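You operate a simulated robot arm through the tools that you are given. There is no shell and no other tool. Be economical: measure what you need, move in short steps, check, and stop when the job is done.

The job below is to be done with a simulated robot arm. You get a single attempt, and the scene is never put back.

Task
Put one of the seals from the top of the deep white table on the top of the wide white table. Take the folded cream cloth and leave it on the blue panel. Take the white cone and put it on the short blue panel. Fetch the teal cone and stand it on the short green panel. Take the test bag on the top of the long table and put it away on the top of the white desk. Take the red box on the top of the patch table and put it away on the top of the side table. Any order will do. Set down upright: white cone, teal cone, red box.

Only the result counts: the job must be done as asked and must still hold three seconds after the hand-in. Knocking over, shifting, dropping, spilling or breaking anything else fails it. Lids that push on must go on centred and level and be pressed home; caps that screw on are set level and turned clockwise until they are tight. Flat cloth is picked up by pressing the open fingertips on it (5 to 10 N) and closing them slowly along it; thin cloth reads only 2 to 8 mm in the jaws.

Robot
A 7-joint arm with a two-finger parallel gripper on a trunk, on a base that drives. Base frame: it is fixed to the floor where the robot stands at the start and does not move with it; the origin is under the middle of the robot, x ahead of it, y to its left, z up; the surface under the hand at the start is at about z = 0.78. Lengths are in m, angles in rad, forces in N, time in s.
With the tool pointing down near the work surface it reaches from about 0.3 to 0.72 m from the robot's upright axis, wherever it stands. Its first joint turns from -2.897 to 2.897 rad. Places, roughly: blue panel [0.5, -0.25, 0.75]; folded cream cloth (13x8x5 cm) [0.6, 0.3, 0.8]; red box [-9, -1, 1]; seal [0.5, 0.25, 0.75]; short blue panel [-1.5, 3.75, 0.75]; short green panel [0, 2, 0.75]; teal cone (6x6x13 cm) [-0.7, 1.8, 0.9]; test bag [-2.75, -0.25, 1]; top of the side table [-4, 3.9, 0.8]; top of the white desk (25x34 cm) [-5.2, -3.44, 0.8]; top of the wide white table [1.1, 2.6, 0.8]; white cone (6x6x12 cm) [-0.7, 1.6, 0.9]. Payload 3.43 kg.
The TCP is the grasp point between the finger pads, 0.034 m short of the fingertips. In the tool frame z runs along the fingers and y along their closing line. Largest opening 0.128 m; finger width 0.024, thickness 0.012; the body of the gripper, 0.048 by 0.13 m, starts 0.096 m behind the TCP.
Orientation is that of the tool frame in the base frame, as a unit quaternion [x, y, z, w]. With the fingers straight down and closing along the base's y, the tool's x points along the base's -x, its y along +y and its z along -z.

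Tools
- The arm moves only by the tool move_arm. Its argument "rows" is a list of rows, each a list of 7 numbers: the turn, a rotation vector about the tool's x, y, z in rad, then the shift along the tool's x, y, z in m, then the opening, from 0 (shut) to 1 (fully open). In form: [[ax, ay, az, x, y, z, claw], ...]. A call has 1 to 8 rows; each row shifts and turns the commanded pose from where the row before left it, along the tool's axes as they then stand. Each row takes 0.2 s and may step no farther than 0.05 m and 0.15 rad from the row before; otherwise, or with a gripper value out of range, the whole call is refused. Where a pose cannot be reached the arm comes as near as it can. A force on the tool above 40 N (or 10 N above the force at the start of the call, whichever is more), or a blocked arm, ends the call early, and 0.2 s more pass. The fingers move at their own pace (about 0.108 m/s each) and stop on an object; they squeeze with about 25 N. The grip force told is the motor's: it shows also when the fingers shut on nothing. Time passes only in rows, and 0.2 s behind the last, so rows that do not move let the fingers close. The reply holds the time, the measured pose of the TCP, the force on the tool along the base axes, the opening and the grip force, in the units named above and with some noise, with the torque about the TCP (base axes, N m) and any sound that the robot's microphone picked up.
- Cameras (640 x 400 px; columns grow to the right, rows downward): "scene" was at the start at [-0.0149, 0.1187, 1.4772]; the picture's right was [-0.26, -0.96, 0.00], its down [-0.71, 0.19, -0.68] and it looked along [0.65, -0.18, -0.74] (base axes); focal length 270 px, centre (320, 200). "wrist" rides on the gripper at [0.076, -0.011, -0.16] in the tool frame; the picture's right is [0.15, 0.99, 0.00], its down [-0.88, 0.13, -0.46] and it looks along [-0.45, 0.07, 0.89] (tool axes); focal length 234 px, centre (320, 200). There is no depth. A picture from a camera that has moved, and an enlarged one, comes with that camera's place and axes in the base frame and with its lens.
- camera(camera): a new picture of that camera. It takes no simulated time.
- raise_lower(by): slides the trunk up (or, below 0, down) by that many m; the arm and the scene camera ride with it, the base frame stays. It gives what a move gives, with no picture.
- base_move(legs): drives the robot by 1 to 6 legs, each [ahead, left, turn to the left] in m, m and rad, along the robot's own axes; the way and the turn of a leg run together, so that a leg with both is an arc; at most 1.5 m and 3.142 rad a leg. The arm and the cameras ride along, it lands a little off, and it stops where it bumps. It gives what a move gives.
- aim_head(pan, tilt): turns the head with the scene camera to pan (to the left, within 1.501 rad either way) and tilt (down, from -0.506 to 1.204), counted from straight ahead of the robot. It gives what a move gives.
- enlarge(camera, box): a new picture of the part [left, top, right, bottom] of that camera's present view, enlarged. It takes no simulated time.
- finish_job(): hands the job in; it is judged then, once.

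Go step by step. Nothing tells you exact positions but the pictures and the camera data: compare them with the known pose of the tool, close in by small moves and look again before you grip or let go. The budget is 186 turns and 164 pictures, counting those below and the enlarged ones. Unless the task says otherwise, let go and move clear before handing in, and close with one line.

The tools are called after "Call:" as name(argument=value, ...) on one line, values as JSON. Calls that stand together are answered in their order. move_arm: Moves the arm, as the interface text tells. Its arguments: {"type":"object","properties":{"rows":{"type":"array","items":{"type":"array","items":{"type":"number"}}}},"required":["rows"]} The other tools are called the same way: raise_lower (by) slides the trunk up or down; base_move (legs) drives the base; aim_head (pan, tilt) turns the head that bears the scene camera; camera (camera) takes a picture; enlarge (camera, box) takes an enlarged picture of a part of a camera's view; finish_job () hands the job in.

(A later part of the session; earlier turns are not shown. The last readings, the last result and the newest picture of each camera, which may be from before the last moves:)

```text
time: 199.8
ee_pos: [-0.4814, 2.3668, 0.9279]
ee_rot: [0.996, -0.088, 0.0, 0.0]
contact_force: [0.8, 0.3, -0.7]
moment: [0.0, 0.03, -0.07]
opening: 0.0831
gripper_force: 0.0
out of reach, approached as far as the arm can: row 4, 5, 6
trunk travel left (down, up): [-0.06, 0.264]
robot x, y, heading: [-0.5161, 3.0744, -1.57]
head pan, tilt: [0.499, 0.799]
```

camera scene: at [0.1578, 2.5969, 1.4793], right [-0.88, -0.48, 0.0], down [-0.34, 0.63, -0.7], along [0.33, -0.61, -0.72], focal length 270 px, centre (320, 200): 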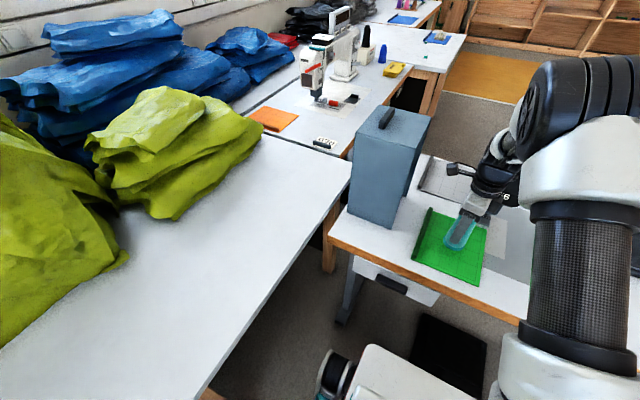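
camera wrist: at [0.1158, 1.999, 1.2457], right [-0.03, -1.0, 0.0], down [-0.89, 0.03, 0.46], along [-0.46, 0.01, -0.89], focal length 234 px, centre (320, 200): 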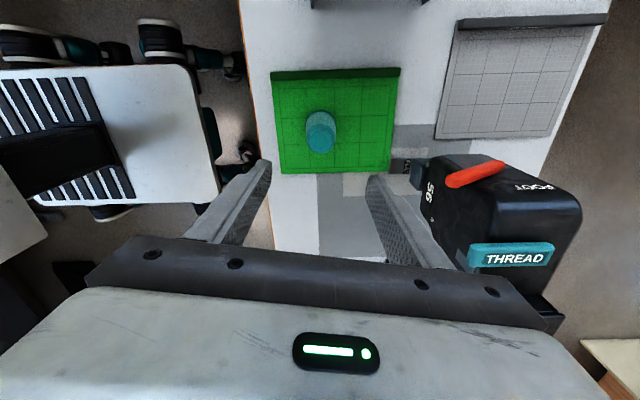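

The reach tops out near 0.71 m, not enough from this side, so white will be fetched from the south. I'll restore the trunk, retract the arm and drive back west along the corridor.

Call:
raise_lower(by=0.16)

Call:
move_arm(rows=[[0, 0, 0, 0, -0.05, 0, 0.65], [0, 0, 0, 0, -0.05, 0, 0.65], [0, 0, 0, 0, -0.05, 0, 0.65], [0, 0, 0, 0, -0.05, 0, 0.65], [0, 0, 0, 0, -0.05, 0, 0.65], [0, 0, 0, 0, -0.03, 0, 0.65]])

Call:
base_move(legs=[[0, 0, -1.571], [1.4, 0, 0], [1.4, 0, 0], [1.4, 0, 0], [1.2, 0, 0]])

```text
time: 201.6
ee_pos: [-0.4812, 2.3666, 1.0878]
ee_rot: [0.996, -0.088, 0.0, 0.0]
contact_force: [-1.2, 0.0, -0.2]
moment: [-0.03, -0.02, 0.04]
opening: 0.0829
gripper_force: 0.1
trunk travel left (down, up): [-0.22, 0.104]
robot x, y, heading: [-0.5159, 3.0766, -1.574]
head pan, tilt: [0.499, 0.799]
```

```text
time: 203.0
ee_pos: [-0.4344, 2.6423, 1.0903]
ee_rot: [0.996, -0.087, 0.0, 0.0]
contact_force: [0.7, 0.7, 0.3]
moment: [-0.02, 0.02, 0.04]
opening: 0.0833
gripper_force: 0.1
trunk travel left (down, up): [-0.22, 0.104]
robot x, y, heading: [-0.5133, 3.0802, -1.569]
head pan, tilt: [0.499, 0.799]
```

```text
time: 232.4
ee_pos: [-6.2733, 2.9665, 1.0905]
ee_rot: [-0.638, 0.77, 0.0, 0.0]
contact_force: [0.5, 0.6, -0.7]
moment: [0.0, -0.03, 0.04]
opening: 0.0833
gripper_force: 0.0
trunk travel left (down, up): [-0.22, 0.104]
robot x, y, heading: [-5.8413, 3.0419, 3.129]
head pan, tilt: [0.499, 0.799]
```

I'm in the corridor at x ≈ -5.84. I'll continue to the gap, go south through it and turn east.

Call:
base_move(legs=[[0.29, 0, 0], [0, 0, 1.583], [1.2, 0, 0], [1.2, 0, 0], [0, 0, 1.571]])

```text
time: 253.6
ee_pos: [-5.697, 0.7783, 1.0894]
ee_rot: [0.756, 0.655, 0.001, 0.0]
contact_force: [-0.3, -0.5, -0.5]
moment: [-0.02, 0.01, -0.03]
opening: 0.0831
gripper_force: 0.0
trunk travel left (down, up): [-0.22, 0.104]
robot x, y, heading: [-6.1243, 0.6853, 0.037]
head pan, tilt: [0.499, 0.799]
```

Now east along the aisle to the south side of the desk.

Call:
base_move(legs=[[0, -0.03, -0.038], [1.4, 0, 0], [1.4, 0, 0], [1.4, 0, 0], [1.15, 0, 0], [0, 0, 1.571]])

Call:
aim_head(pan=-0.2, tilt=0.5)

Call:
camera(camera="scene")

```text
time: 283.8
ee_pos: [-0.8437, 1.0212, 1.0899]
ee_rot: [0.083, 0.997, 0.0, 0.0]
contact_force: [0.3, -0.5, -0.6]
moment: [0.03, 0.02, -0.02]
opening: 0.083
gripper_force: 0.0
trunk travel left (down, up): [-0.22, 0.104]
robot x, y, heading: [-0.7548, 0.5872, 1.581]
head pan, tilt: [0.499, 0.799]
```

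```text
time: 284.8
ee_pos: [-0.8428, 1.0215, 1.089]
ee_rot: [0.083, 0.997, 0.001, 0.0]
contact_force: [-0.2, -0.1, 0.0]
moment: [0.01, 0.01, -0.01]
opening: 0.0831
gripper_force: 0.1
trunk travel left (down, up): [-0.22, 0.104]
robot x, y, heading: [-0.7589, 0.5927, 1.579]
head pan, tilt: [-0.201, 0.499]
```

```text
99 pictures are left
camera scene: at [-0.8809, 0.5881, 1.5252], right [0.98, -0.19, 0.0], down [-0.09, -0.47, -0.88], along [0.17, 0.86, -0.48], focal length 270 px, centre (320, 200)
```

scene: 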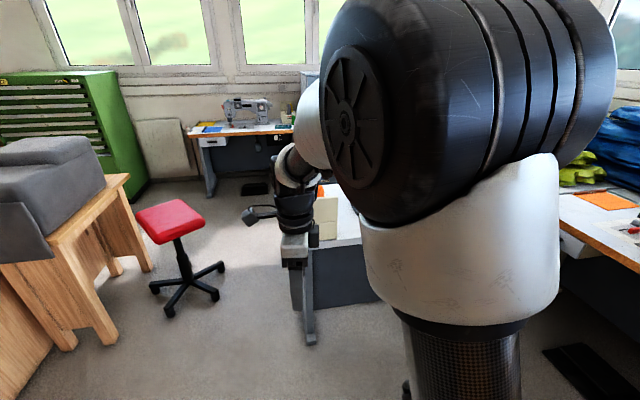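

I'll turn the hand so it closes along x, raise it above the box's back wall (about 1.06 high) and drive up to the desk.

Call:
move_arm(rows=[[0, 0, 0.141, 0, 0, -0.04, 0.65], [0, 0, 0.141, 0, 0, -0.04, 0.65], [0, 0, 0.141, 0, 0, 0, 0.65], [0, 0, 0.141, 0, 0, 0, 0.65], [0, 0, 0.141, 0, 0, 0, 0.65], [0, 0, 0.141, 0, 0, 0, 0.65], [0, 0, 0.141, 0, 0, 0, 0.65], [0, 0, 0.141, 0, 0, 0, 0.65]])

Call:
move_arm(rows=[[0, 0, 0.141, 0, 0, 0, 0.65], [0, 0, 0.141, 0, 0, 0, 0.65]])

Call:
base_move(legs=[[0.4, 0, -0.01]])

Call:
camera(camera="wrist")

```text
time: 286.6
ee_pos: [-0.8442, 1.0209, 1.1697]
ee_rot: [0.603, 0.798, 0.0, 0.0]
contact_force: [0.1, -0.3, -0.7]
moment: [0.02, -0.02, 0.0]
opening: 0.0832
gripper_force: 0.0
trunk travel left (down, up): [-0.22, 0.104]
robot x, y, heading: [-0.7593, 0.5897, 1.581]
head pan, tilt: [-0.201, 0.499]
```

```text
time: 287.2
ee_pos: [-0.8443, 1.0217, 1.1698]
ee_rot: [0.709, 0.705, 0.0, 0.0]
contact_force: [-0.4, 0.9, -0.4]
moment: [-0.06, 0.01, -0.03]
opening: 0.0831
gripper_force: 0.1
trunk travel left (down, up): [-0.22, 0.104]
robot x, y, heading: [-0.7562, 0.5883, 1.582]
head pan, tilt: [-0.201, 0.499]
```

```text
time: 289.7
ee_pos: [-0.8432, 1.4142, 1.1704]
ee_rot: [0.712, 0.702, 0.0, 0.0]
contact_force: [-0.2, -0.8, 0.0]
moment: [0.02, 0.02, -0.01]
opening: 0.0831
gripper_force: 0.0
trunk travel left (down, up): [-0.22, 0.104]
robot x, y, heading: [-0.7621, 0.9823, 1.569]
head pan, tilt: [-0.201, 0.499]
```

```text
98 pictures are left
camera wrist: at [-0.8528, 1.4898, 1.3294], right [0.99, 0.13, 0.0], down [0.12, -0.88, 0.46], along [0.06, -0.45, -0.89], focal length 234 px, centre (320, 200)
```

wrist: 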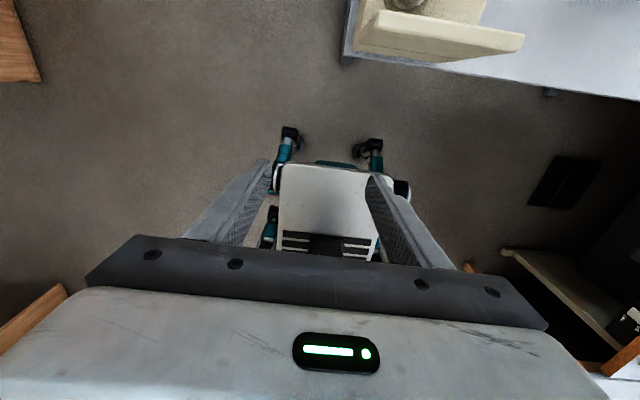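

The box and wall are ahead. I'll move the hand over the white cone.

Call:
move_arm(rows=[[0, 0, 0, 0.04, 0.021, 0, 0.65], [0, 0, 0, 0.04, 0.021, 0, 0.65], [0, 0, 0, 0.04, 0.021, 0, 0.65], [0, 0, 0, 0.04, 0.021, 0, 0.65], [0, 0, 0, 0.04, 0.021, 0, 0.65], [0, 0, 0, 0, 0, 0, 0.65]])

Call:
camera(camera="wrist")

```text
time: 291.1
ee_pos: [-0.7331, 1.6121, 1.1684]
ee_rot: [0.712, 0.703, -0.001, 0.001]
contact_force: [-0.6, -0.2, 1.4]
moment: [0.0, 0.03, 0.0]
opening: 0.0832
gripper_force: 0.1
trunk travel left (down, up): [-0.22, 0.104]
robot x, y, heading: [-0.7598, 0.981, 1.579]
head pan, tilt: [-0.201, 0.499]
```

```text
97 pictures are left
camera wrist: at [-0.7442, 1.6871, 1.3276], right [0.99, 0.13, 0.0], down [0.12, -0.88, 0.46], along [0.06, -0.45, -0.89], focal length 234 px, centre (320, 200)
```

wrist: 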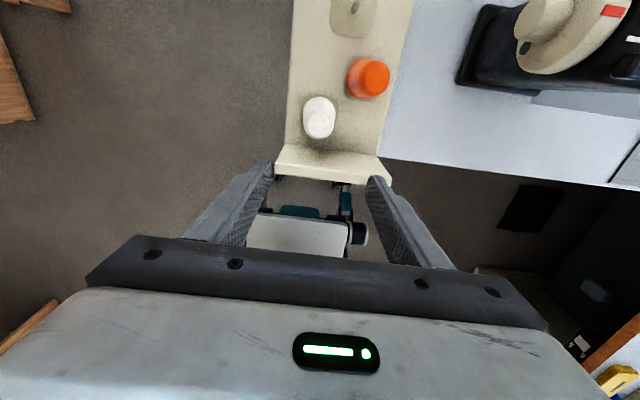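

White is at about (-0.74, 1.638), clear of the wall. I'll centre over it and descend to just above.

Call:
move_arm(rows=[[0, 0, 0, 0.026, -0.007, 0.03, 0.6], [0, 0, 0, 0, 0, 0.045, 0.6], [0, 0, 0, 0, 0, 0.045, 0.6], [0, 0, 0, 0, 0, 0, 0.6]])

Call:
camera(camera="wrist")

```text
time: 292.1
ee_pos: [-0.7426, 1.6394, 1.049]
ee_rot: [0.712, 0.702, 0.0, -0.001]
contact_force: [0.1, -0.2, -0.6]
moment: [-0.01, 0.02, 0.01]
opening: 0.0769
gripper_force: 0.2
trunk travel left (down, up): [-0.22, 0.104]
robot x, y, heading: [-0.7567, 0.9801, 1.577]
head pan, tilt: [-0.201, 0.499]
```

```text
96 pictures are left
camera wrist: at [-0.7531, 1.714, 1.2094], right [0.99, 0.13, 0.0], down [0.12, -0.88, 0.46], along [0.06, -0.45, -0.89], focal length 234 px, centre (320, 200)
```

wrist: 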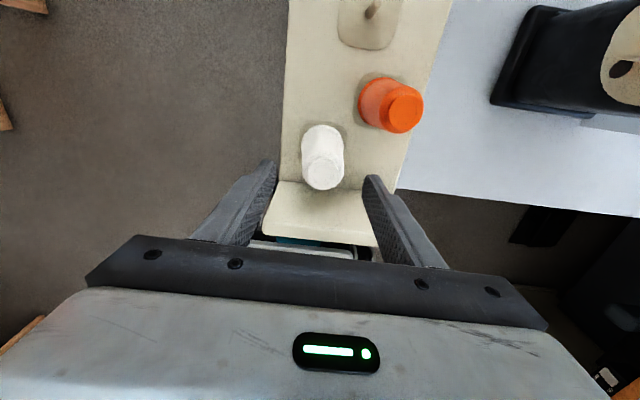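

Aligned within a few millimetres. I'll descend and grip.

Call:
move_arm(rows=[[0, 0, 0, -0.003, 0.003, 0.04, 0.6], [0, 0, 0, 0, 0, 0.04, 0.6], [0, 0, 0, 0, 0, 0.03, 0.6], [0, 0, 0, 0, 0, 0, 0.45], [0, 0, 0, 0, 0, 0, 0.2], [0, 0, 0, 0, 0, 0, 0.2], [0, 0, 0, 0, 0, 0, 0.2]])

Call:
camera(camera="wrist")

```text
time: 293.7
ee_pos: [-0.7363, 1.6337, 0.9398]
ee_rot: [0.712, 0.703, 0.0, 0.001]
contact_force: [0.0, 0.7, -0.2]
moment: [0.01, 0.05, 0.02]
opening: 0.054
gripper_force: 25.1
trunk travel left (down, up): [-0.22, 0.104]
robot x, y, heading: [-0.7634, 0.9847, 1.572]
head pan, tilt: [-0.201, 0.499]
```

```text
95 pictures are left
camera wrist: at [-0.7476, 1.7091, 1.0998], right [0.99, 0.13, 0.0], down [0.12, -0.88, 0.46], along [0.06, -0.45, -0.89], focal length 234 px, centre (320, 200)
```

wrist: 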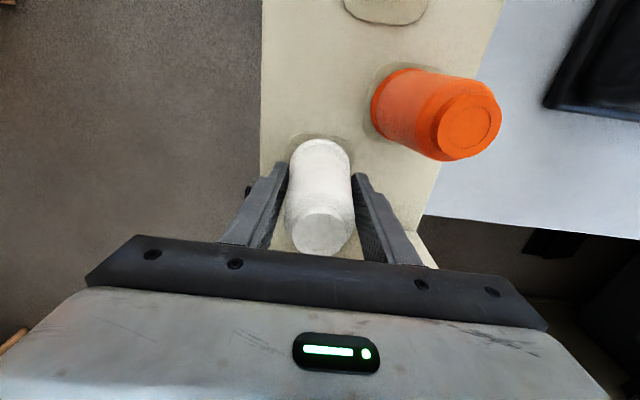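

Gripped. I'll lift straight up, back away and retract.

Call:
move_arm(rows=[[0, 0, 0, 0, 0, -0.045, 0.2], [0, 0, 0, 0, 0, -0.045, 0.2], [0, 0, 0, 0, 0, -0.045, 0.2], [0, 0, 0, 0, 0, -0.045, 0.2], [0, 0, 0, 0, 0, -0.045, 0.2], [0, 0, 0, 0, 0, 0, 0.2]])

Call:
base_move(legs=[[-0.37, 0, 0]])

Call:
move_arm(rows=[[0, 0, 0, -0.05, 0, 0, 0.2], [0, 0, 0, -0.05, 0, 0, 0.2], [0, 0, 0, -0.05, 0, 0, 0.2], [0, 0, 0, -0.05, 0, 0, 0.2], [0, 0, 0, 0, 0, 0, 0.2]])

Call:
camera(camera="wrist")

```text
time: 295.1
ee_pos: [-0.7408, 1.6364, 1.1648]
ee_rot: [0.712, 0.702, -0.001, 0.001]
contact_force: [0.1, 0.1, -1.6]
moment: [-0.02, -0.02, -0.02]
opening: 0.0538
gripper_force: 25.0
trunk travel left (down, up): [-0.22, 0.104]
robot x, y, heading: [-0.7601, 0.9865, 1.572]
head pan, tilt: [-0.201, 0.499]
```

```text
time: 297.4
ee_pos: [-0.7398, 1.2652, 1.1649]
ee_rot: [0.712, 0.702, 0.0, 0.0]
contact_force: [-0.9, -2.1, -1.7]
moment: [-0.02, -0.01, -0.01]
opening: 0.0539
gripper_force: 25.3
trunk travel left (down, up): [-0.22, 0.104]
robot x, y, heading: [-0.7592, 0.609, 1.57]
head pan, tilt: [-0.201, 0.499]
```

```text
time: 298.6
ee_pos: [-0.7433, 1.0636, 1.164]
ee_rot: [0.712, 0.702, -0.001, -0.001]
contact_force: [-0.2, -0.2, -1.7]
moment: [0.0, 0.04, 0.0]
opening: 0.054
gripper_force: 25.5
trunk travel left (down, up): [-0.22, 0.104]
robot x, y, heading: [-0.7603, 0.6123, 1.573]
head pan, tilt: [-0.201, 0.499]
```

```text
94 pictures are left
camera wrist: at [-0.7541, 1.1393, 1.3247], right [0.99, 0.13, 0.0], down [0.12, -0.88, 0.46], along [0.06, -0.45, -0.89], focal length 234 px, centre (320, 200)
```

wrist: 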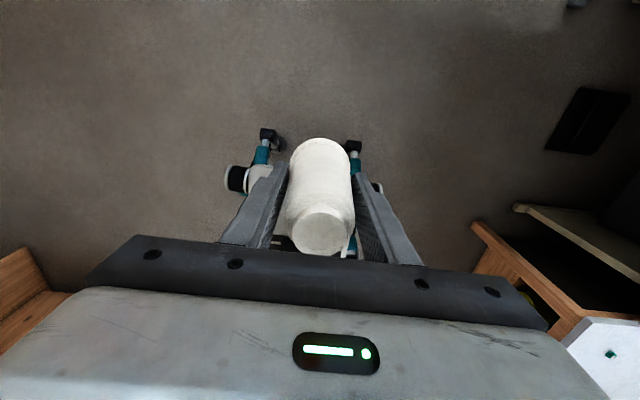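

White is held. Now west along the aisle with it.

Call:
base_move(legs=[[0, 0, 1.569], [1.4, 0, 0], [1.4, 0, 0], [1.3, 0, 0], [1.2, 0, 0]])

```text
time: 328.0
ee_pos: [-6.4997, 0.4817, 1.1651]
ee_rot: [-0.007, 1.0, 0.0, 0.0]
contact_force: [0.6, -0.4, -1.0]
moment: [0.01, 0.02, 0.02]
opening: 0.0538
gripper_force: 24.9
trunk travel left (down, up): [-0.22, 0.104]
robot x, y, heading: [-6.0464, 0.4799, -3.108]
head pan, tilt: [-0.201, 0.499]
```

Now north through the gap and east again.

Call:
base_move(legs=[[0.085, 0, 0], [0, 0, -1.604], [1.3, 0, 0], [1.27, 0, 0], [0, 0, -1.571]])

```text
time: 347.1
ee_pos: [-5.9242, 3.4517, 1.1646]
ee_rot: [0.873, 0.488, -0.001, 0.001]
contact_force: [-0.1, -0.9, -2.0]
moment: [0.0, 0.02, -0.02]
opening: 0.0536
gripper_force: 24.6
trunk travel left (down, up): [-0.22, 0.104]
robot x, y, heading: [-6.1693, 3.0698, 1.036]
head pan, tilt: [-0.201, 0.499]
stopped in leg 5: the robot was blocked; the commanded pose is now the measured one
```

The turn was blocked: the base is near the low bench on the north wall. I'll move 0.17 m south, then finish turning and look.

Call:
base_move(legs=[[-0.146, -0.087, 0], [0, 0, -1.036]])

Call:
aim_head(pan=1.0, tilt=0.8)

Call:
camera(camera="scene")

```text
time: 351.3
ee_pos: [-5.7182, 2.8805, 1.1651]
ee_rot: [1.0, -0.013, -0.001, 0.0]
contact_force: [1.1, 0.0, -1.9]
moment: [0.01, 0.02, -0.01]
opening: 0.0537
gripper_force: 25.4
trunk travel left (down, up): [-0.22, 0.104]
robot x, y, heading: [-6.1733, 2.9, -0.012]
head pan, tilt: [-0.201, 0.499]
```

```text
time: 352.7
ee_pos: [-5.7179, 2.8782, 1.1645]
ee_rot: [1.0, -0.013, -0.001, 0.001]
contact_force: [-0.6, -0.7, -1.8]
moment: [0.01, 0.0, -0.01]
opening: 0.0536
gripper_force: 25.7
trunk travel left (down, up): [-0.22, 0.104]
robot x, y, heading: [-6.1692, 2.9031, -0.013]
head pan, tilt: [1.0, 0.799]
```

```text
93 pictures are left
camera scene: at [-6.216, 3.1087, 1.4993], right [0.84, -0.55, 0.0], down [-0.39, -0.6, -0.7], along [0.38, 0.58, -0.72], focal length 270 px, centre (320, 200)
```

scene: 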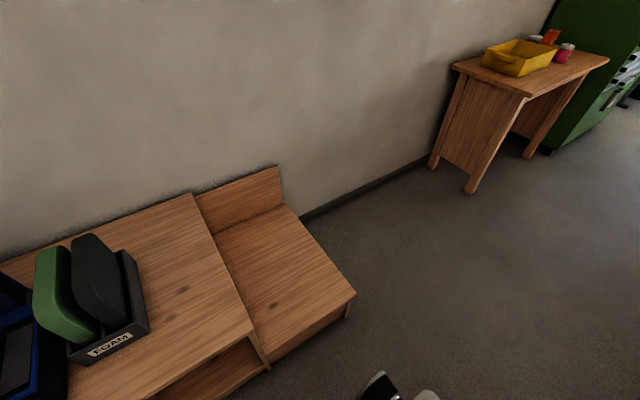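

The bench is undisturbed. Now east along the corridor to the table with the short blue panel.

Call:
base_move(legs=[[1.4, 0.06, 0.013], [1.4, 0.04, 0], [1.4, 0.04, 0], [0.4, 0, 0], [0, 0, 1.571]])

Call:
aim_head(pan=0.35, tilt=0.8)

Call:
camera(camera="scene")

```text
time: 378.8
ee_pos: [-1.5537, 3.4497, 1.1646]
ee_rot: [0.716, 0.698, -0.001, 0.001]
contact_force: [0.2, 0.1, -1.8]
moment: [-0.01, 0.02, 0.02]
opening: 0.0535
gripper_force: 25.1
trunk travel left (down, up): [-0.22, 0.104]
robot x, y, heading: [-1.5731, 2.9984, 1.562]
head pan, tilt: [1.0, 0.799]
```

```text
time: 379.8
ee_pos: [-1.5536, 3.4508, 1.1647]
ee_rot: [0.716, 0.698, 0.0, 0.001]
contact_force: [0.1, 0.1, -2.2]
moment: [-0.02, -0.03, 0.02]
opening: 0.0534
gripper_force: 24.5
trunk travel left (down, up): [-0.22, 0.104]
robot x, y, heading: [-1.5748, 3.0017, 1.561]
head pan, tilt: [0.351, 0.799]
```

```text
92 pictures are left
camera scene: at [-1.7456, 2.9851, 1.4993], right [0.94, 0.33, 0.0], down [0.24, -0.68, -0.7], along [-0.23, 0.66, -0.72], focal length 270 px, centre (320, 200)
```

scene: 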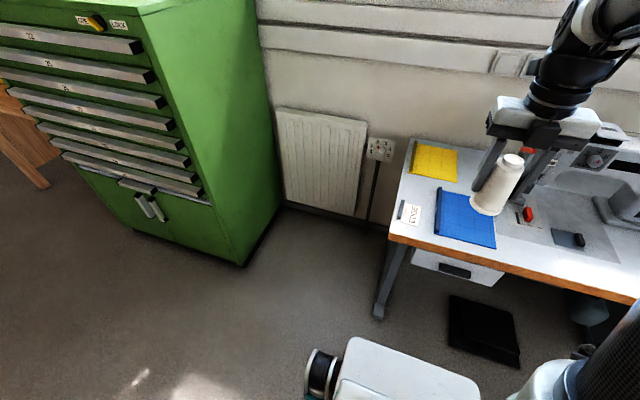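

The short blue panel spans about x -1.56 to -1.38, y 3.645 to 3.88, with its lip on the left. I'll drive 0.17 m closer and bring the cone over (-1.475, 3.755).

Call:
base_move(legs=[[0.17, 0, 0.01]])

Call:
camera(camera="wrist")

```text
time: 381.3
ee_pos: [-1.559, 3.6209, 1.1645]
ee_rot: [0.712, 0.702, -0.001, 0.0]
contact_force: [0.6, -0.4, -2.2]
moment: [0.04, 0.0, 0.03]
opening: 0.0532
gripper_force: 25.3
trunk travel left (down, up): [-0.22, 0.104]
robot x, y, heading: [-1.5767, 3.1672, 1.567]
head pan, tilt: [0.351, 0.799]
```

```text
91 pictures are left
camera wrist: at [-1.5689, 3.6958, 1.3243], right [0.99, 0.13, 0.0], down [0.12, -0.88, 0.46], along [0.06, -0.45, -0.89], focal length 234 px, centre (320, 200)
```

wrist: 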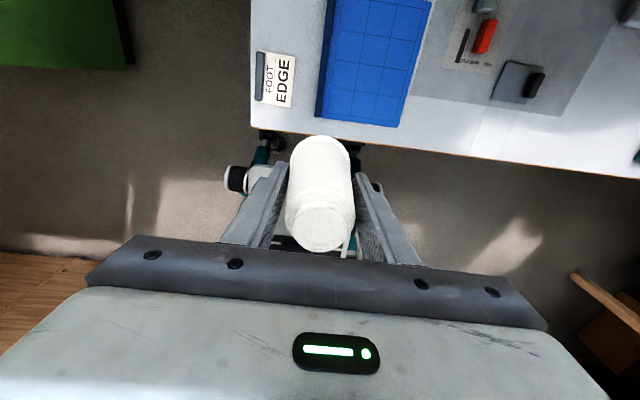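

I'll move over the panel's centre and lower partway.

Call:
move_arm(rows=[[0, 0, 0, 0.03, 0.023, 0, 0.2], [0, 0, 0, 0.03, 0.023, 0, 0.2], [0, 0, 0, 0.03, 0.023, 0, 0.2], [0, 0, 0, 0.03, 0.023, 0, 0.2], [0, 0, 0, 0, 0, 0.05, 0.2], [0, 0, 0, 0, 0, 0.05, 0.2], [0, 0, 0, 0, 0, 0.05, 0.2], [0, 0, 0, 0, 0, 0.05, 0.2]])

Call:
move_arm(rows=[[0, 0, 0, 0, 0, 0.04, 0.2], [0, 0, 0, 0, 0, 0.035, 0.2], [0, 0, 0, 0, 0, 0, 0.2]])

Call:
camera(camera="wrist")

```text
time: 383.1
ee_pos: [-1.466, 3.7393, 0.9629]
ee_rot: [0.713, 0.701, 0.001, 0.001]
contact_force: [0.7, -0.1, -1.5]
moment: [-0.01, -0.02, 0.02]
opening: 0.0534
gripper_force: 25.0
trunk travel left (down, up): [-0.22, 0.104]
robot x, y, heading: [-1.5739, 3.169, 1.572]
head pan, tilt: [0.351, 0.799]
```

```text
time: 383.9
ee_pos: [-1.4644, 3.7396, 0.8881]
ee_rot: [0.713, 0.702, -0.001, 0.001]
contact_force: [-0.3, 0.1, -1.7]
moment: [0.01, 0.0, 0.01]
opening: 0.0536
gripper_force: 25.1
trunk travel left (down, up): [-0.22, 0.104]
robot x, y, heading: [-1.5718, 3.166, 1.575]
head pan, tilt: [0.351, 0.799]
```

```text
90 pictures are left
camera wrist: at [-1.4759, 3.8153, 1.0479], right [0.99, 0.13, 0.0], down [0.12, -0.88, 0.46], along [0.06, -0.45, -0.89], focal length 234 px, centre (320, 200)
```

wrist: 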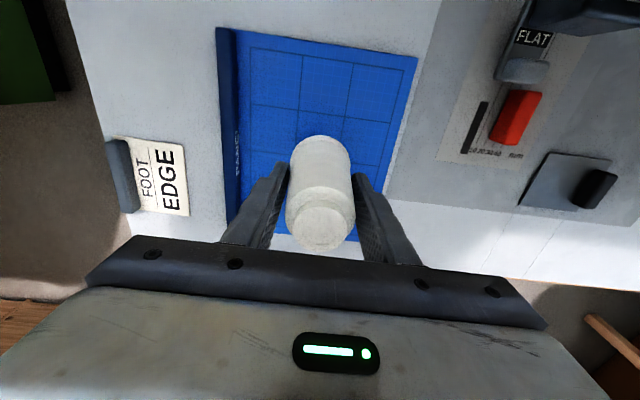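

Good position. I'll lower gently to contact.

Call:
move_arm(rows=[[0, 0, 0, 0, 0, 0.02, 0.2], [0, 0, 0, 0, 0, 0.01, 0.2], [0, 0, 0, 0, 0, 0.003, 0.2], [0, 0, 0, 0, 0, 0, 0.2]])

```text
time: 384.9
ee_pos: [-1.4639, 3.7383, 0.8564]
ee_rot: [0.712, 0.702, -0.001, 0.0]
contact_force: [0.0, 1.3, -2.1]
moment: [0.02, -0.02, -0.01]
opening: 0.0533
gripper_force: 24.9
trunk travel left (down, up): [-0.22, 0.104]
robot x, y, heading: [-1.5737, 3.1649, 1.567]
head pan, tilt: [0.351, 0.799]
```

Call:
move_arm(rows=[[0, 0, 0, 0, 0, 0.003, 0.2], [0, 0, 0, 0, 0, 0.002, 0.2], [0, 0, 0, 0, 0, 0, 0.2]])

```text
time: 385.7
ee_pos: [-1.4653, 3.7387, 0.8502]
ee_rot: [0.713, 0.702, 0.0, 0.001]
contact_force: [-0.8, -0.2, -2.3]
moment: [-0.01, 0.0, -0.03]
opening: 0.0535
gripper_force: 25.4
trunk travel left (down, up): [-0.22, 0.104]
robot x, y, heading: [-1.5772, 3.1697, 1.57]
head pan, tilt: [0.351, 0.799]
```

Call:
move_arm(rows=[[0, 0, 0, 0, 0, 0.002, 0.2], [0, 0, 0, 0, 0, 0.002, 0.2], [0, 0, 0, 0, 0, 0.001, 0.2], [0, 0, 0, 0, 0, 0, 0.2]])

Call:
camera(camera="scene")

```text
time: 386.7
ee_pos: [-1.464, 3.7377, 0.8491]
ee_rot: [0.713, 0.701, 0.003, 0.0]
contact_force: [-2.6, -2.4, 21.3]
moment: [-0.39, 0.35, -0.03]
opening: 0.0533
gripper_force: 25.5
trunk travel left (down, up): [-0.22, 0.104]
robot x, y, heading: [-1.5754, 3.168, 1.572]
head pan, tilt: [0.351, 0.799]
```

```text
89 pictures are left
camera scene: at [-1.745, 3.151, 1.4995], right [0.94, 0.34, 0.0], down [0.25, -0.67, -0.7], along [-0.24, 0.66, -0.72], focal length 270 px, centre (320, 200)
```

scene: 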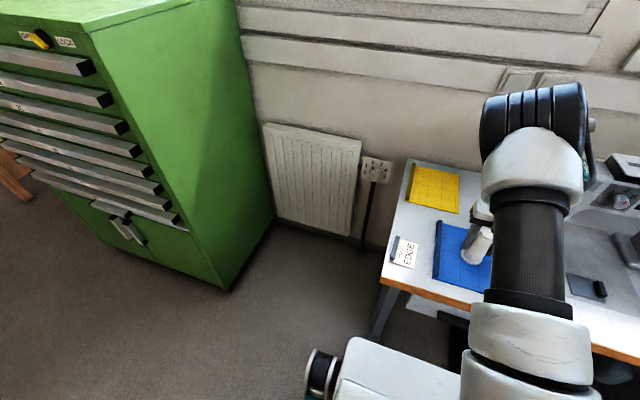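

Touched down. I'll ease up 2 mm, release and rise.

Call:
move_arm(rows=[[0, 0, 0, 0, 0, -0.003, 0.2], [0, 0, 0, 0, 0, 0, 0.4], [0, 0, 0, 0, 0, 0, 0.6], [0, 0, 0, 0, 0, 0, 0.65], [0, 0, 0, 0, 0, -0.04, 0.65], [0, 0, 0, 0, 0, -0.05, 0.65], [0, 0, 0, 0, 0, -0.05, 0.65], [0, 0, 0, 0, 0, -0.05, 0.65]])

Call:
camera(camera="wrist")

```text
time: 388.5
ee_pos: [-1.4632, 3.7373, 1.0409]
ee_rot: [0.713, 0.702, 0.0, 0.002]
contact_force: [0.3, -0.1, -0.2]
moment: [0.0, 0.0, 0.04]
opening: 0.0833
gripper_force: 0.1
trunk travel left (down, up): [-0.22, 0.104]
robot x, y, heading: [-1.5761, 3.1684, 1.569]
head pan, tilt: [0.351, 0.799]
```

```text
88 pictures are left
camera wrist: at [-1.4736, 3.8122, 1.2003], right [0.99, 0.13, 0.0], down [0.12, -0.88, 0.46], along [0.06, -0.45, -0.89], focal length 234 px, centre (320, 200)
```

wrist: 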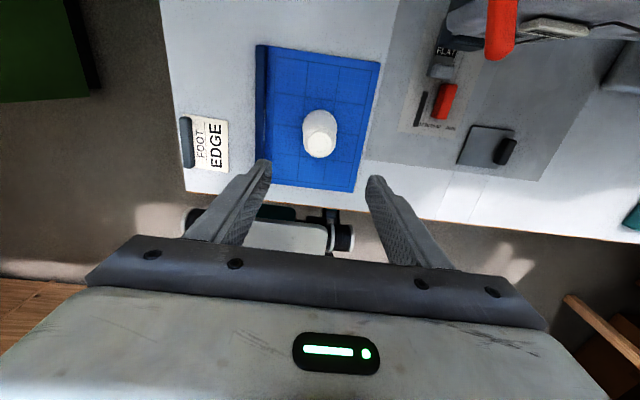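

The white cone stands on the short blue panel. Next is the test bag: retract, then drive back west round the shelf to the aisle.

Call:
move_arm(rows=[[0, 0, 0, 0, 0, -0.05, 0.65], [0, 0, 0, -0.04, -0.02, 0, 0.65], [0, 0, 0, -0.04, -0.02, 0, 0.65], [0, 0, 0, -0.04, -0.02, 0, 0.65], [0, 0, 0, 0, -0.02, 0, 0.65]])

Call:
base_move(legs=[[-0.2, 0, 0], [0, 0, 1.571], [1.4, 0, 0], [1.4, 0, 0], [1.4, 0, 0], [0.35, 0, 0]])

```text
time: 389.7
ee_pos: [-1.5457, 3.6174, 1.0894]
ee_rot: [0.713, 0.701, 0.0, 0.0]
contact_force: [0.6, 0.4, 0.0]
moment: [0.0, 0.02, 0.04]
opening: 0.0831
gripper_force: 0.0
trunk travel left (down, up): [-0.22, 0.104]
robot x, y, heading: [-1.5735, 3.1681, 1.573]
head pan, tilt: [0.351, 0.799]
```

```text
time: 416.7
ee_pos: [-6.5555, 2.956, 1.0889]
ee_rot: [0.003, 1.0, -0.001, 0.001]
contact_force: [-0.6, 0.0, 1.3]
moment: [0.04, -0.03, 0.0]
opening: 0.0831
gripper_force: 0.2
trunk travel left (down, up): [-0.22, 0.104]
robot x, y, heading: [-6.1044, 2.9342, -3.131]
head pan, tilt: [0.351, 0.799]
```

Call:
base_move(legs=[[0.03, 0, 0], [0, 0, 1.56], [1.2, 0, 0], [1.1, 0, 0], [0, 0, 1.571], [1.4, 0, 0]])

```text
time: 442.9
ee_pos: [-4.2113, 0.6864, 1.09]
ee_rot: [1.0, 0.017, -0.001, 0.0]
contact_force: [0.9, 0.2, 0.0]
moment: [-0.02, -0.01, 0.01]
opening: 0.0831
gripper_force: 0.1
trunk travel left (down, up): [-0.22, 0.104]
robot x, y, heading: [-4.662, 0.6959, 0.051]
head pan, tilt: [0.351, 0.799]
```

Now along the aisle to the test bag, turning to face the long table.

Call:
base_move(legs=[[0, 0, -0.051], [1.4, 0, 0], [0.5, 0, 0], [0, 0, -1.571]])

Call:
aim_head(pan=0.35, tilt=0.7)

Call:
camera(camera="scene")

Call:
camera(camera="wrist")

```text
time: 456.8
ee_pos: [-2.7974, 0.2319, 1.0889]
ee_rot: [-0.696, 0.718, 0.001, 0.001]
contact_force: [0.6, -0.1, 0.3]
moment: [0.01, 0.0, -0.01]
opening: 0.0832
gripper_force: 0.1
trunk travel left (down, up): [-0.22, 0.104]
robot x, y, heading: [-2.7611, 0.6804, -1.59]
head pan, tilt: [0.351, 0.799]
```

```text
time: 457.4
ee_pos: [-2.7976, 0.2316, 1.0911]
ee_rot: [-0.695, 0.719, 0.001, 0.0]
contact_force: [-0.8, 0.1, 0.0]
moment: [-0.01, -0.01, 0.01]
opening: 0.0832
gripper_force: 0.1
trunk travel left (down, up): [-0.22, 0.104]
robot x, y, heading: [-2.7582, 0.6814, -1.59]
head pan, tilt: [0.351, 0.7]
```

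```text
87 pictures are left
camera scene: at [-2.5909, 0.6886, 1.5075], right [-0.95, -0.33, 0.0], down [-0.21, 0.61, -0.76], along [0.25, -0.72, -0.64], focal length 270 px, centre (320, 200)
```

scene: 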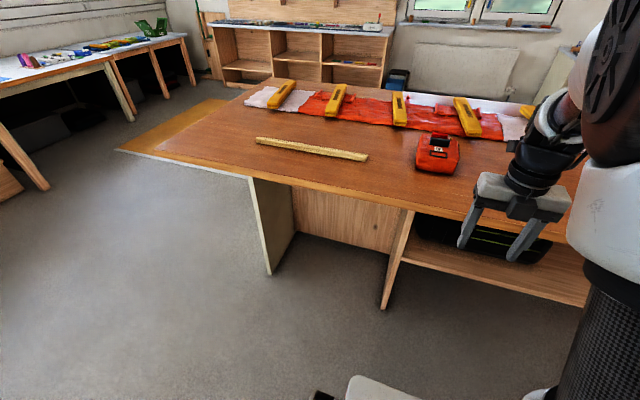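

```text
86 pictures are left
camera wrist: at [-2.7884, 0.1551, 1.2495], right [-0.99, -0.11, 0.0], down [-0.1, 0.88, 0.46], along [-0.05, 0.45, -0.89], focal length 234 px, centre (320, 200)
```

wrist: 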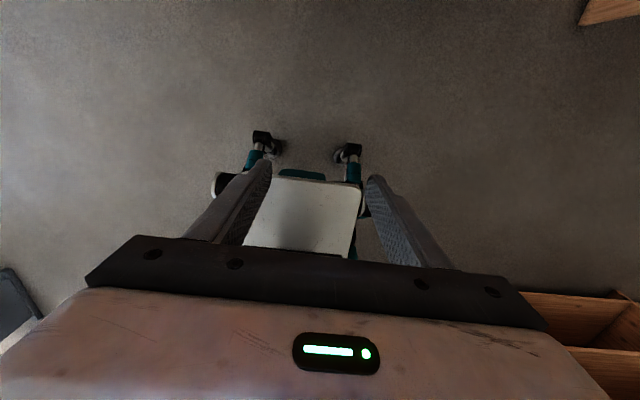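

The test bag is at about (-2.73, -0.36) on a table roughly 0.92 m high. I'll take a closer look at it.

Call:
enlarge(camera="scene", box=[380, 110, 508, 190])

Call:
raise_lower(by=0.1)

Call:
base_move(legs=[[0.3, 0, 0.019]])

Call:
camera(camera="scene")

```text
5.00 times, centred on (444, 150) of scene
camera zoom: at [-2.5909, 0.6886, 1.5075], right [-0.95, -0.33, 0.0], down [-0.21, 0.61, -0.76], along [0.25, -0.72, -0.64], focal length 1351 px, centre (-300, 450)
```

zoom: 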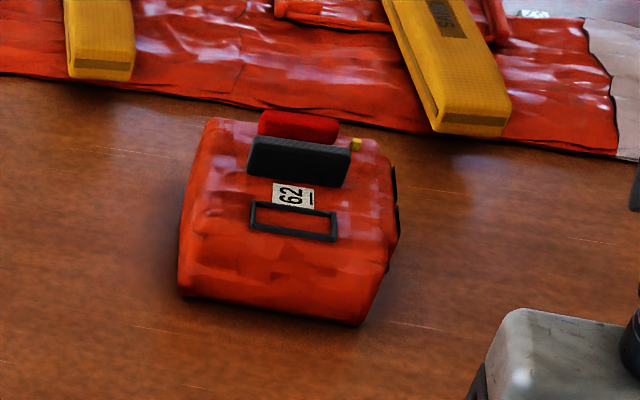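

```text
time: 458.8
ee_pos: [-2.7965, 0.2317, 1.1897]
ee_rot: [-0.694, 0.72, 0.001, 0.001]
contact_force: [-0.4, -0.7, 0.7]
moment: [-0.01, 0.01, 0.01]
opening: 0.0832
gripper_force: 0.1
trunk travel left (down, up): [-0.32, 0.004]
robot x, y, heading: [-2.7561, 0.6822, -1.591]
head pan, tilt: [0.351, 0.7]
```

```text
time: 460.8
ee_pos: [-2.7941, -0.0636, 1.19]
ee_rot: [-0.7, 0.715, 0.0, 0.001]
contact_force: [0.3, -0.1, -0.5]
moment: [-0.02, 0.0, -0.02]
opening: 0.0832
gripper_force: 0.1
trunk travel left (down, up): [-0.32, 0.004]
robot x, y, heading: [-2.764, 0.3864, -1.574]
head pan, tilt: [0.351, 0.7]
```

```text
84 pictures are left
camera scene: at [-2.5944, 0.3958, 1.6075], right [-0.94, -0.34, 0.0], down [-0.22, 0.61, -0.76], along [0.26, -0.72, -0.64], focal length 270 px, centre (320, 200)
```

scene: 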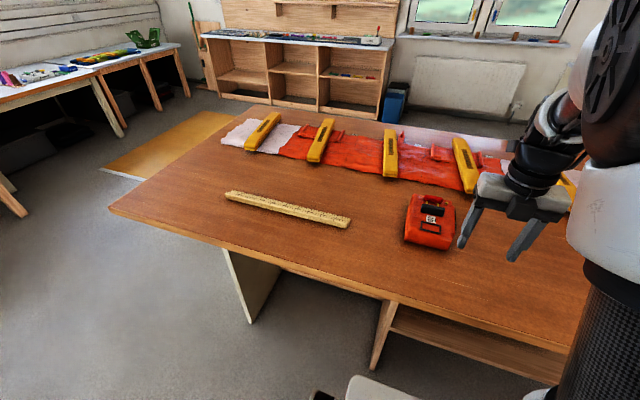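

The bag ("62", with a black handle) is clearly visible. I'll drive 0.08 m closer and bring the hand over it.

Call:
base_move(legs=[[0.08, 0, 0]])

Call:
move_arm(rows=[[0, 0, 0, 0.045, -0.012, 0, 0.65], [0, 0, 0, 0.045, -0.012, 0, 0.65], [0, 0, 0, 0.045, -0.012, 0, 0.65], [0, 0, 0, 0.045, -0.012, 0, 1], [0, 0, 0, 0, -0.012, 0, 1]])

Call:
camera(camera="wrist")

```text
time: 461.8
ee_pos: [-2.7945, -0.1421, 1.1895]
ee_rot: [-0.699, 0.715, 0.0, 0.001]
contact_force: [0.1, 0.3, -0.3]
moment: [0.04, 0.01, -0.03]
opening: 0.0831
gripper_force: 0.1
trunk travel left (down, up): [-0.32, 0.004]
robot x, y, heading: [-2.7603, 0.3075, -1.576]
head pan, tilt: [0.351, 0.7]
```

```text
time: 463.0
ee_pos: [-2.7403, -0.3245, 1.1906]
ee_rot: [-0.699, 0.715, 0.001, 0.0]
contact_force: [-0.2, -0.6, 0.3]
moment: [0.0, 0.05, 0.01]
opening: 0.1281
gripper_force: 0.0
trunk travel left (down, up): [-0.32, 0.004]
robot x, y, heading: [-2.7633, 0.3132, -1.57]
head pan, tilt: [0.351, 0.7]
```

```text
83 pictures are left
camera wrist: at [-2.7313, -0.4012, 1.3501], right [-0.99, -0.12, 0.0], down [-0.11, 0.88, 0.46], along [-0.06, 0.45, -0.89], focal length 234 px, centre (320, 200)
```

wrist: 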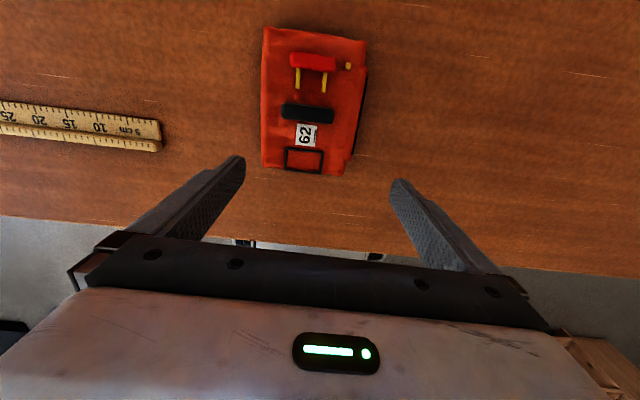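

The bag has a black grip handle on top at about (-2.72, -0.36), running along x. I'll turn the hand a quarter so the fingers close along y and centre over it.

Call:
move_arm(rows=[[0, 0, 0, 0.0355, -0.021, 0, 0.7], [0, 0, -0.145, 0, 0, 0, 0.5], [0, 0, -0.145, 0, 0, 0, 0.5], [0, 0, -0.145, 0, 0, 0, 0.5], [0, 0, -0.145, 0, 0, 0, 0.5], [0, 0, -0.145, 0, 0, 0, 0.5], [0, 0, -0.145, 0, 0, 0, 0.5], [0, 0, -0.145, 0, 0, 0, 0.5]])

Call:
move_arm(rows=[[0, 0, -0.145, 0, 0, 0, 0.5], [0, 0, -0.145, 0, 0, 0, 0.5], [0, 0, -0.145, 0, 0, 0.03, 0.5], [0, 0, -0.1, 0, 0, 0.03, 0.5], [0, 0, 0, 0, 0, 0, 0.5]])

Call:
camera(camera="wrist")

```text
time: 464.8
ee_pos: [-2.7184, -0.3591, 1.1889]
ee_rot: [0.959, -0.284, -0.001, 0.0]
contact_force: [0.3, 0.3, 1.3]
moment: [-0.01, -0.01, 0.01]
opening: 0.0641
gripper_force: 0.2
trunk travel left (down, up): [-0.32, 0.004]
robot x, y, heading: [-2.7634, 0.3065, -1.575]
head pan, tilt: [0.351, 0.7]
```

```text
time: 466.0
ee_pos: [-2.7195, -0.3582, 1.1295]
ee_rot: [1.0, -0.021, 0.001, -0.001]
contact_force: [-0.4, 0.0, -0.2]
moment: [0.01, 0.01, 0.03]
opening: 0.0642
gripper_force: 0.1
trunk travel left (down, up): [-0.32, 0.004]
robot x, y, heading: [-2.7633, 0.3112, -1.574]
head pan, tilt: [0.351, 0.7]
```

```text
82 pictures are left
camera wrist: at [-2.643, -0.351, 1.2888], right [0.11, -0.99, 0.0], down [-0.89, -0.09, 0.46], along [-0.45, -0.05, -0.89], focal length 234 px, centre (320, 200)
```

wrist: 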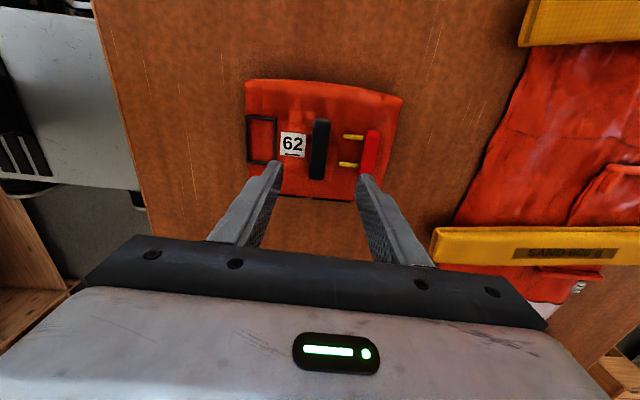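

The handle top is at z ≈ 1.0. I'll enlarge to check the clearance for the fingers beside the handle.

Call:
enlarge(camera="wrist", box=[240, 70, 410, 210])

```text
2.86 times, centred on (325, 140) of wrist
camera zoom: at [-2.643, -0.351, 1.2888], right [0.11, -0.99, 0.0], down [-0.89, -0.09, 0.46], along [-0.45, -0.05, -0.89], focal length 669 px, centre (306, 371)
```

zoom: 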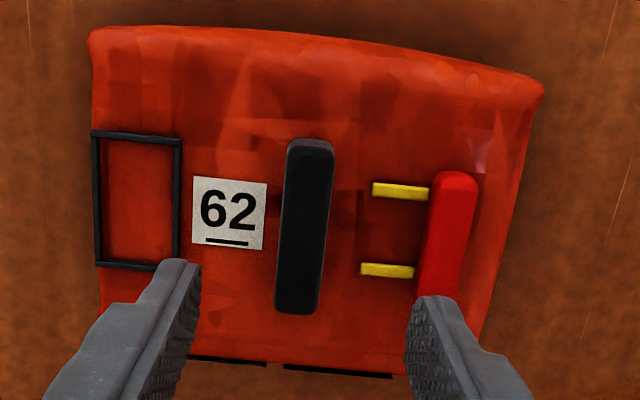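

There's room for the fingers on both sides of the handle. I'll narrow the opening and descend onto it.

Call:
move_arm(rows=[[0, 0, 0, 0, 0, 0.04, 0.34], [0, 0, 0, 0, 0, 0.04, 0.34], [0, 0, 0, 0, 0, 0.015, 0.34], [0, 0, 0, 0, 0, 0, 0.34]])

Call:
camera(camera="wrist")

```text
time: 467.0
ee_pos: [-2.7175, -0.3594, 1.034]
ee_rot: [1.0, -0.021, 0.0, 0.0]
contact_force: [-0.1, -0.1, -0.6]
moment: [0.0, -0.02, 0.0]
opening: 0.0434
gripper_force: 0.1
trunk travel left (down, up): [-0.32, 0.004]
robot x, y, heading: [-2.7651, 0.3077, -1.578]
head pan, tilt: [0.351, 0.7]
```

```text
80 pictures are left
camera wrist: at [-2.6419, -0.3518, 1.1944], right [0.1, -0.99, 0.0], down [-0.89, -0.09, 0.46], along [-0.45, -0.05, -0.89], focal length 234 px, centre (320, 200)
```

wrist: 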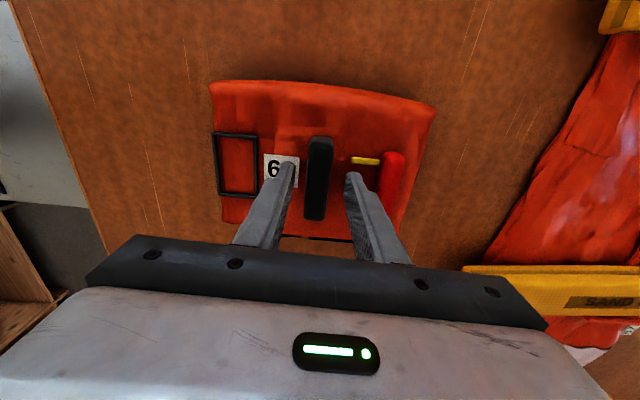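

Centred. I'll go a bit lower and check the force.

Call:
move_arm(rows=[[0, 0, 0, 0, 0, 0.012, 0.34], [0, 0, 0, 0, 0, 0.008, 0.34], [0, 0, 0, 0, 0, 0, 0.34]])

Call:
enlarge(camera="wrist", box=[200, 70, 440, 260])

```text
time: 467.7
ee_pos: [-2.718, -0.36, 1.025]
ee_rot: [1.0, -0.021, 0.001, 0.007]
contact_force: [-0.6, 7.7, 18.3]
moment: [0.77, 0.09, -0.02]
opening: 0.0479
gripper_force: 3.2
trunk travel left (down, up): [-0.32, 0.004]
robot x, y, heading: [-2.7573, 0.3106, -1.578]
head pan, tilt: [0.351, 0.7]
stopped in row 3: the force on the tool passed its limit at 43 N (the readings are from after the stop); the commanded pose is now the measured one
```

```text
2.11 times, centred on (320, 165) of wrist
camera zoom: at [-2.643, -0.3509, 1.184], right [0.1, -0.99, 0.01], down [-0.89, -0.09, 0.46], along [-0.45, -0.06, -0.89], focal length 493 px, centre (320, 274)
```

zoom: 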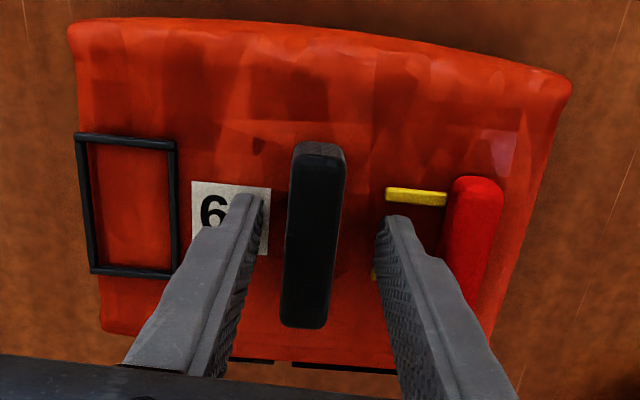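

The fingertips have touched the bag's top, so the handle stands between them. I'll ease up 3 mm and close on the handle.

Call:
move_arm(rows=[[0, 0, 0, 0, 0, -0.003, 0.34], [0, 0, 0, 0, 0, 0, 0.2], [0, 0, 0, 0, 0, 0, 0.05], [0, 0, 0, 0, 0, 0, 0.05], [0, 0, 0, 0, 0, 0, 0.05]])

Call:
enlarge(camera="wrist", box=[200, 70, 440, 260])

```text
time: 468.9
ee_pos: [-2.7197, -0.3618, 1.0253]
ee_rot: [1.0, -0.021, 0.0, 0.005]
contact_force: [-1.6, -3.2, 6.3]
moment: [0.53, -0.06, 0.52]
opening: 0.0206
gripper_force: 25.5
trunk travel left (down, up): [-0.32, 0.004]
robot x, y, heading: [-2.7604, 0.3092, -1.578]
head pan, tilt: [0.351, 0.7]
```

```text
2.11 times, centred on (320, 165) of wrist
camera zoom: at [-2.6432, -0.3527, 1.184], right [0.1, -0.99, 0.01], down [-0.89, -0.09, 0.46], along [-0.45, -0.06, -0.89], focal length 493 px, centre (320, 274)
```

zoom: 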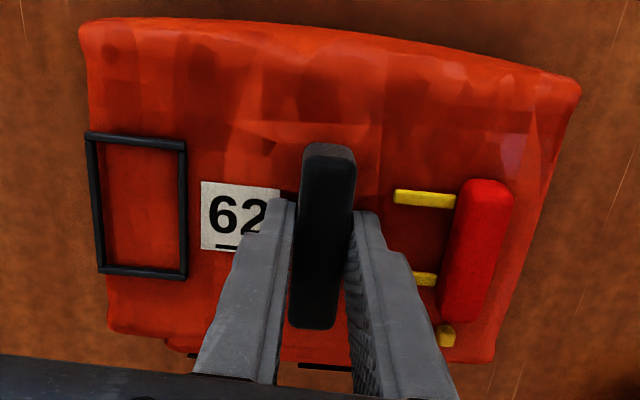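

The handle is gripped (21 mm). I'll lift gently and check that the bag follows.

Call:
move_arm(rows=[[0, 0, 0, 0, 0, -0.02, 0.05], [0, 0, 0, 0, 0, -0.03, 0.05], [0, 0, 0, 0, 0, -0.03, 0.05], [0, 0, 0, 0, 0, -0.03, 0.05], [0, 0, 0, 0, 0, 0, 0.05]])

Call:
camera(camera="wrist")

Call:
camera(camera="scene")

```text
time: 470.1
ee_pos: [-2.7182, -0.3598, 1.133]
ee_rot: [1.0, -0.021, -0.001, 0.004]
contact_force: [1.1, 0.2, -11.1]
moment: [0.0, -0.02, -0.02]
opening: 0.0196
gripper_force: 25.3
trunk travel left (down, up): [-0.32, 0.004]
robot x, y, heading: [-2.7611, 0.3078, -1.575]
head pan, tilt: [0.351, 0.7]
```

```text
77 pictures are left
camera wrist: at [-2.6424, -0.3514, 1.2918], right [0.1, -0.99, 0.01], down [-0.89, -0.09, 0.46], along [-0.45, -0.05, -0.89], focal length 234 px, centre (320, 200)
```

wrist: 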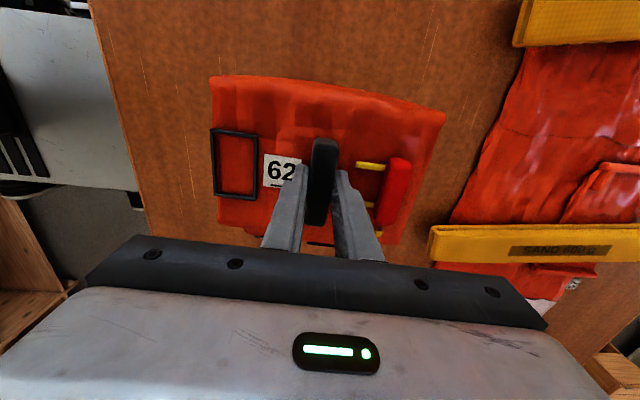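

```text
76 pictures are left
camera scene: at [-2.5948, 0.3168, 1.6075], right [-0.94, -0.34, 0.0], down [-0.22, 0.61, -0.76], along [0.26, -0.72, -0.64], focal length 270 px, centre (320, 200)
```

scene: 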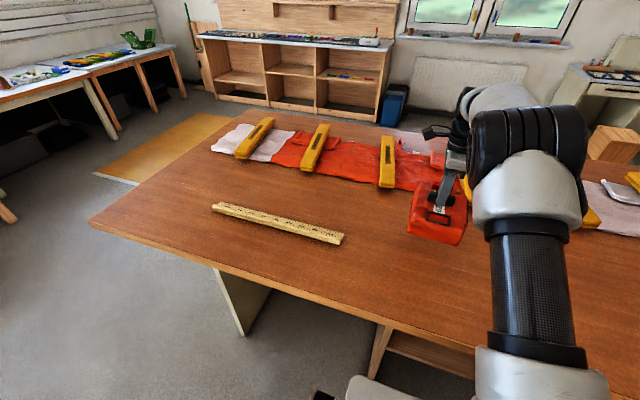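

The bag (about 1.1 kg) is lifted cleanly. I'll back away, tuck the arm in and head west to round the end of the long table.

Call:
base_move(legs=[[-0.31, 0, 0]])

Call:
move_arm(rows=[[0, 0, 0, 0, -0.04, 0, 0.05], [0, 0, 0, 0, -0.04, 0, 0.05], [0, 0, 0, 0, -0.04, 0, 0.05], [0, 0, 0, 0, -0.04, 0, 0.05], [0, 0, 0, 0, -0.03, 0, 0.05], [0, 0, 0, 0, 0, 0, 0.05]])

Call:
base_move(legs=[[0, 0, -1.567], [1.4, 0, 0], [1.3, 0, 0]])

Call:
aim_head(pan=0.45, tilt=0.4)

Call:
camera(camera="scene")

```text
time: 472.2
ee_pos: [-2.7195, -0.0491, 1.1325]
ee_rot: [1.0, -0.023, -0.001, 0.004]
contact_force: [-0.1, 0.5, -11.0]
moment: [0.04, 0.01, 0.0]
opening: 0.0196
gripper_force: 25.1
trunk travel left (down, up): [-0.32, 0.004]
robot x, y, heading: [-2.7583, 0.6196, -1.587]
head pan, tilt: [0.351, 0.7]
```

```text
time: 473.6
ee_pos: [-2.7097, 0.1393, 1.1306]
ee_rot: [1.0, -0.024, 0.0, 0.005]
contact_force: [-0.1, 0.0, -10.5]
moment: [0.02, 0.01, 0.0]
opening: 0.0196
gripper_force: 24.8
trunk travel left (down, up): [-0.32, 0.004]
robot x, y, heading: [-2.7608, 0.6244, -1.588]
head pan, tilt: [0.351, 0.7]
```

```text
time: 490.6
ee_pos: [-5.9563, 0.4867, 1.1297]
ee_rot: [-0.697, 0.717, 0.003, -0.003]
contact_force: [0.9, 0.1, -11.0]
moment: [-0.01, -0.04, -0.02]
opening: 0.0198
gripper_force: 24.7
trunk travel left (down, up): [-0.32, 0.004]
robot x, y, heading: [-5.4747, 0.5449, -3.131]
head pan, tilt: [0.351, 0.7]
```

```text
time: 491.4
ee_pos: [-5.9547, 0.4858, 1.1291]
ee_rot: [-0.697, 0.717, 0.003, -0.003]
contact_force: [0.0, 0.1, -10.2]
moment: [0.01, 0.01, -0.01]
opening: 0.02
gripper_force: 24.7
trunk travel left (down, up): [-0.32, 0.004]
robot x, y, heading: [-5.4753, 0.5507, -3.134]
head pan, tilt: [0.45, 0.4]
```

```text
75 pictures are left
camera scene: at [-5.4707, 0.3657, 1.6343], right [-0.44, 0.9, 0.0], down [0.35, 0.17, -0.92], along [-0.83, -0.41, -0.39], focal length 270 px, centre (320, 200)
```

scene: 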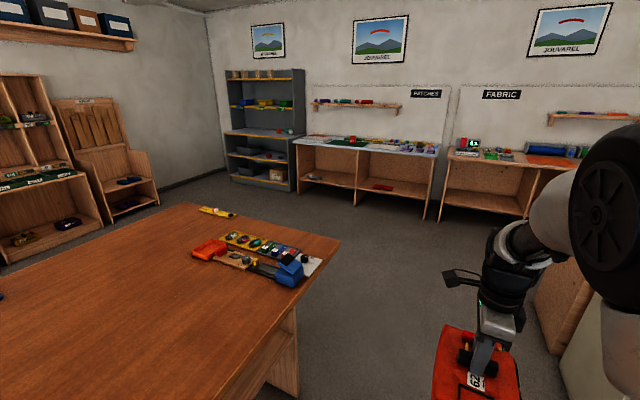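

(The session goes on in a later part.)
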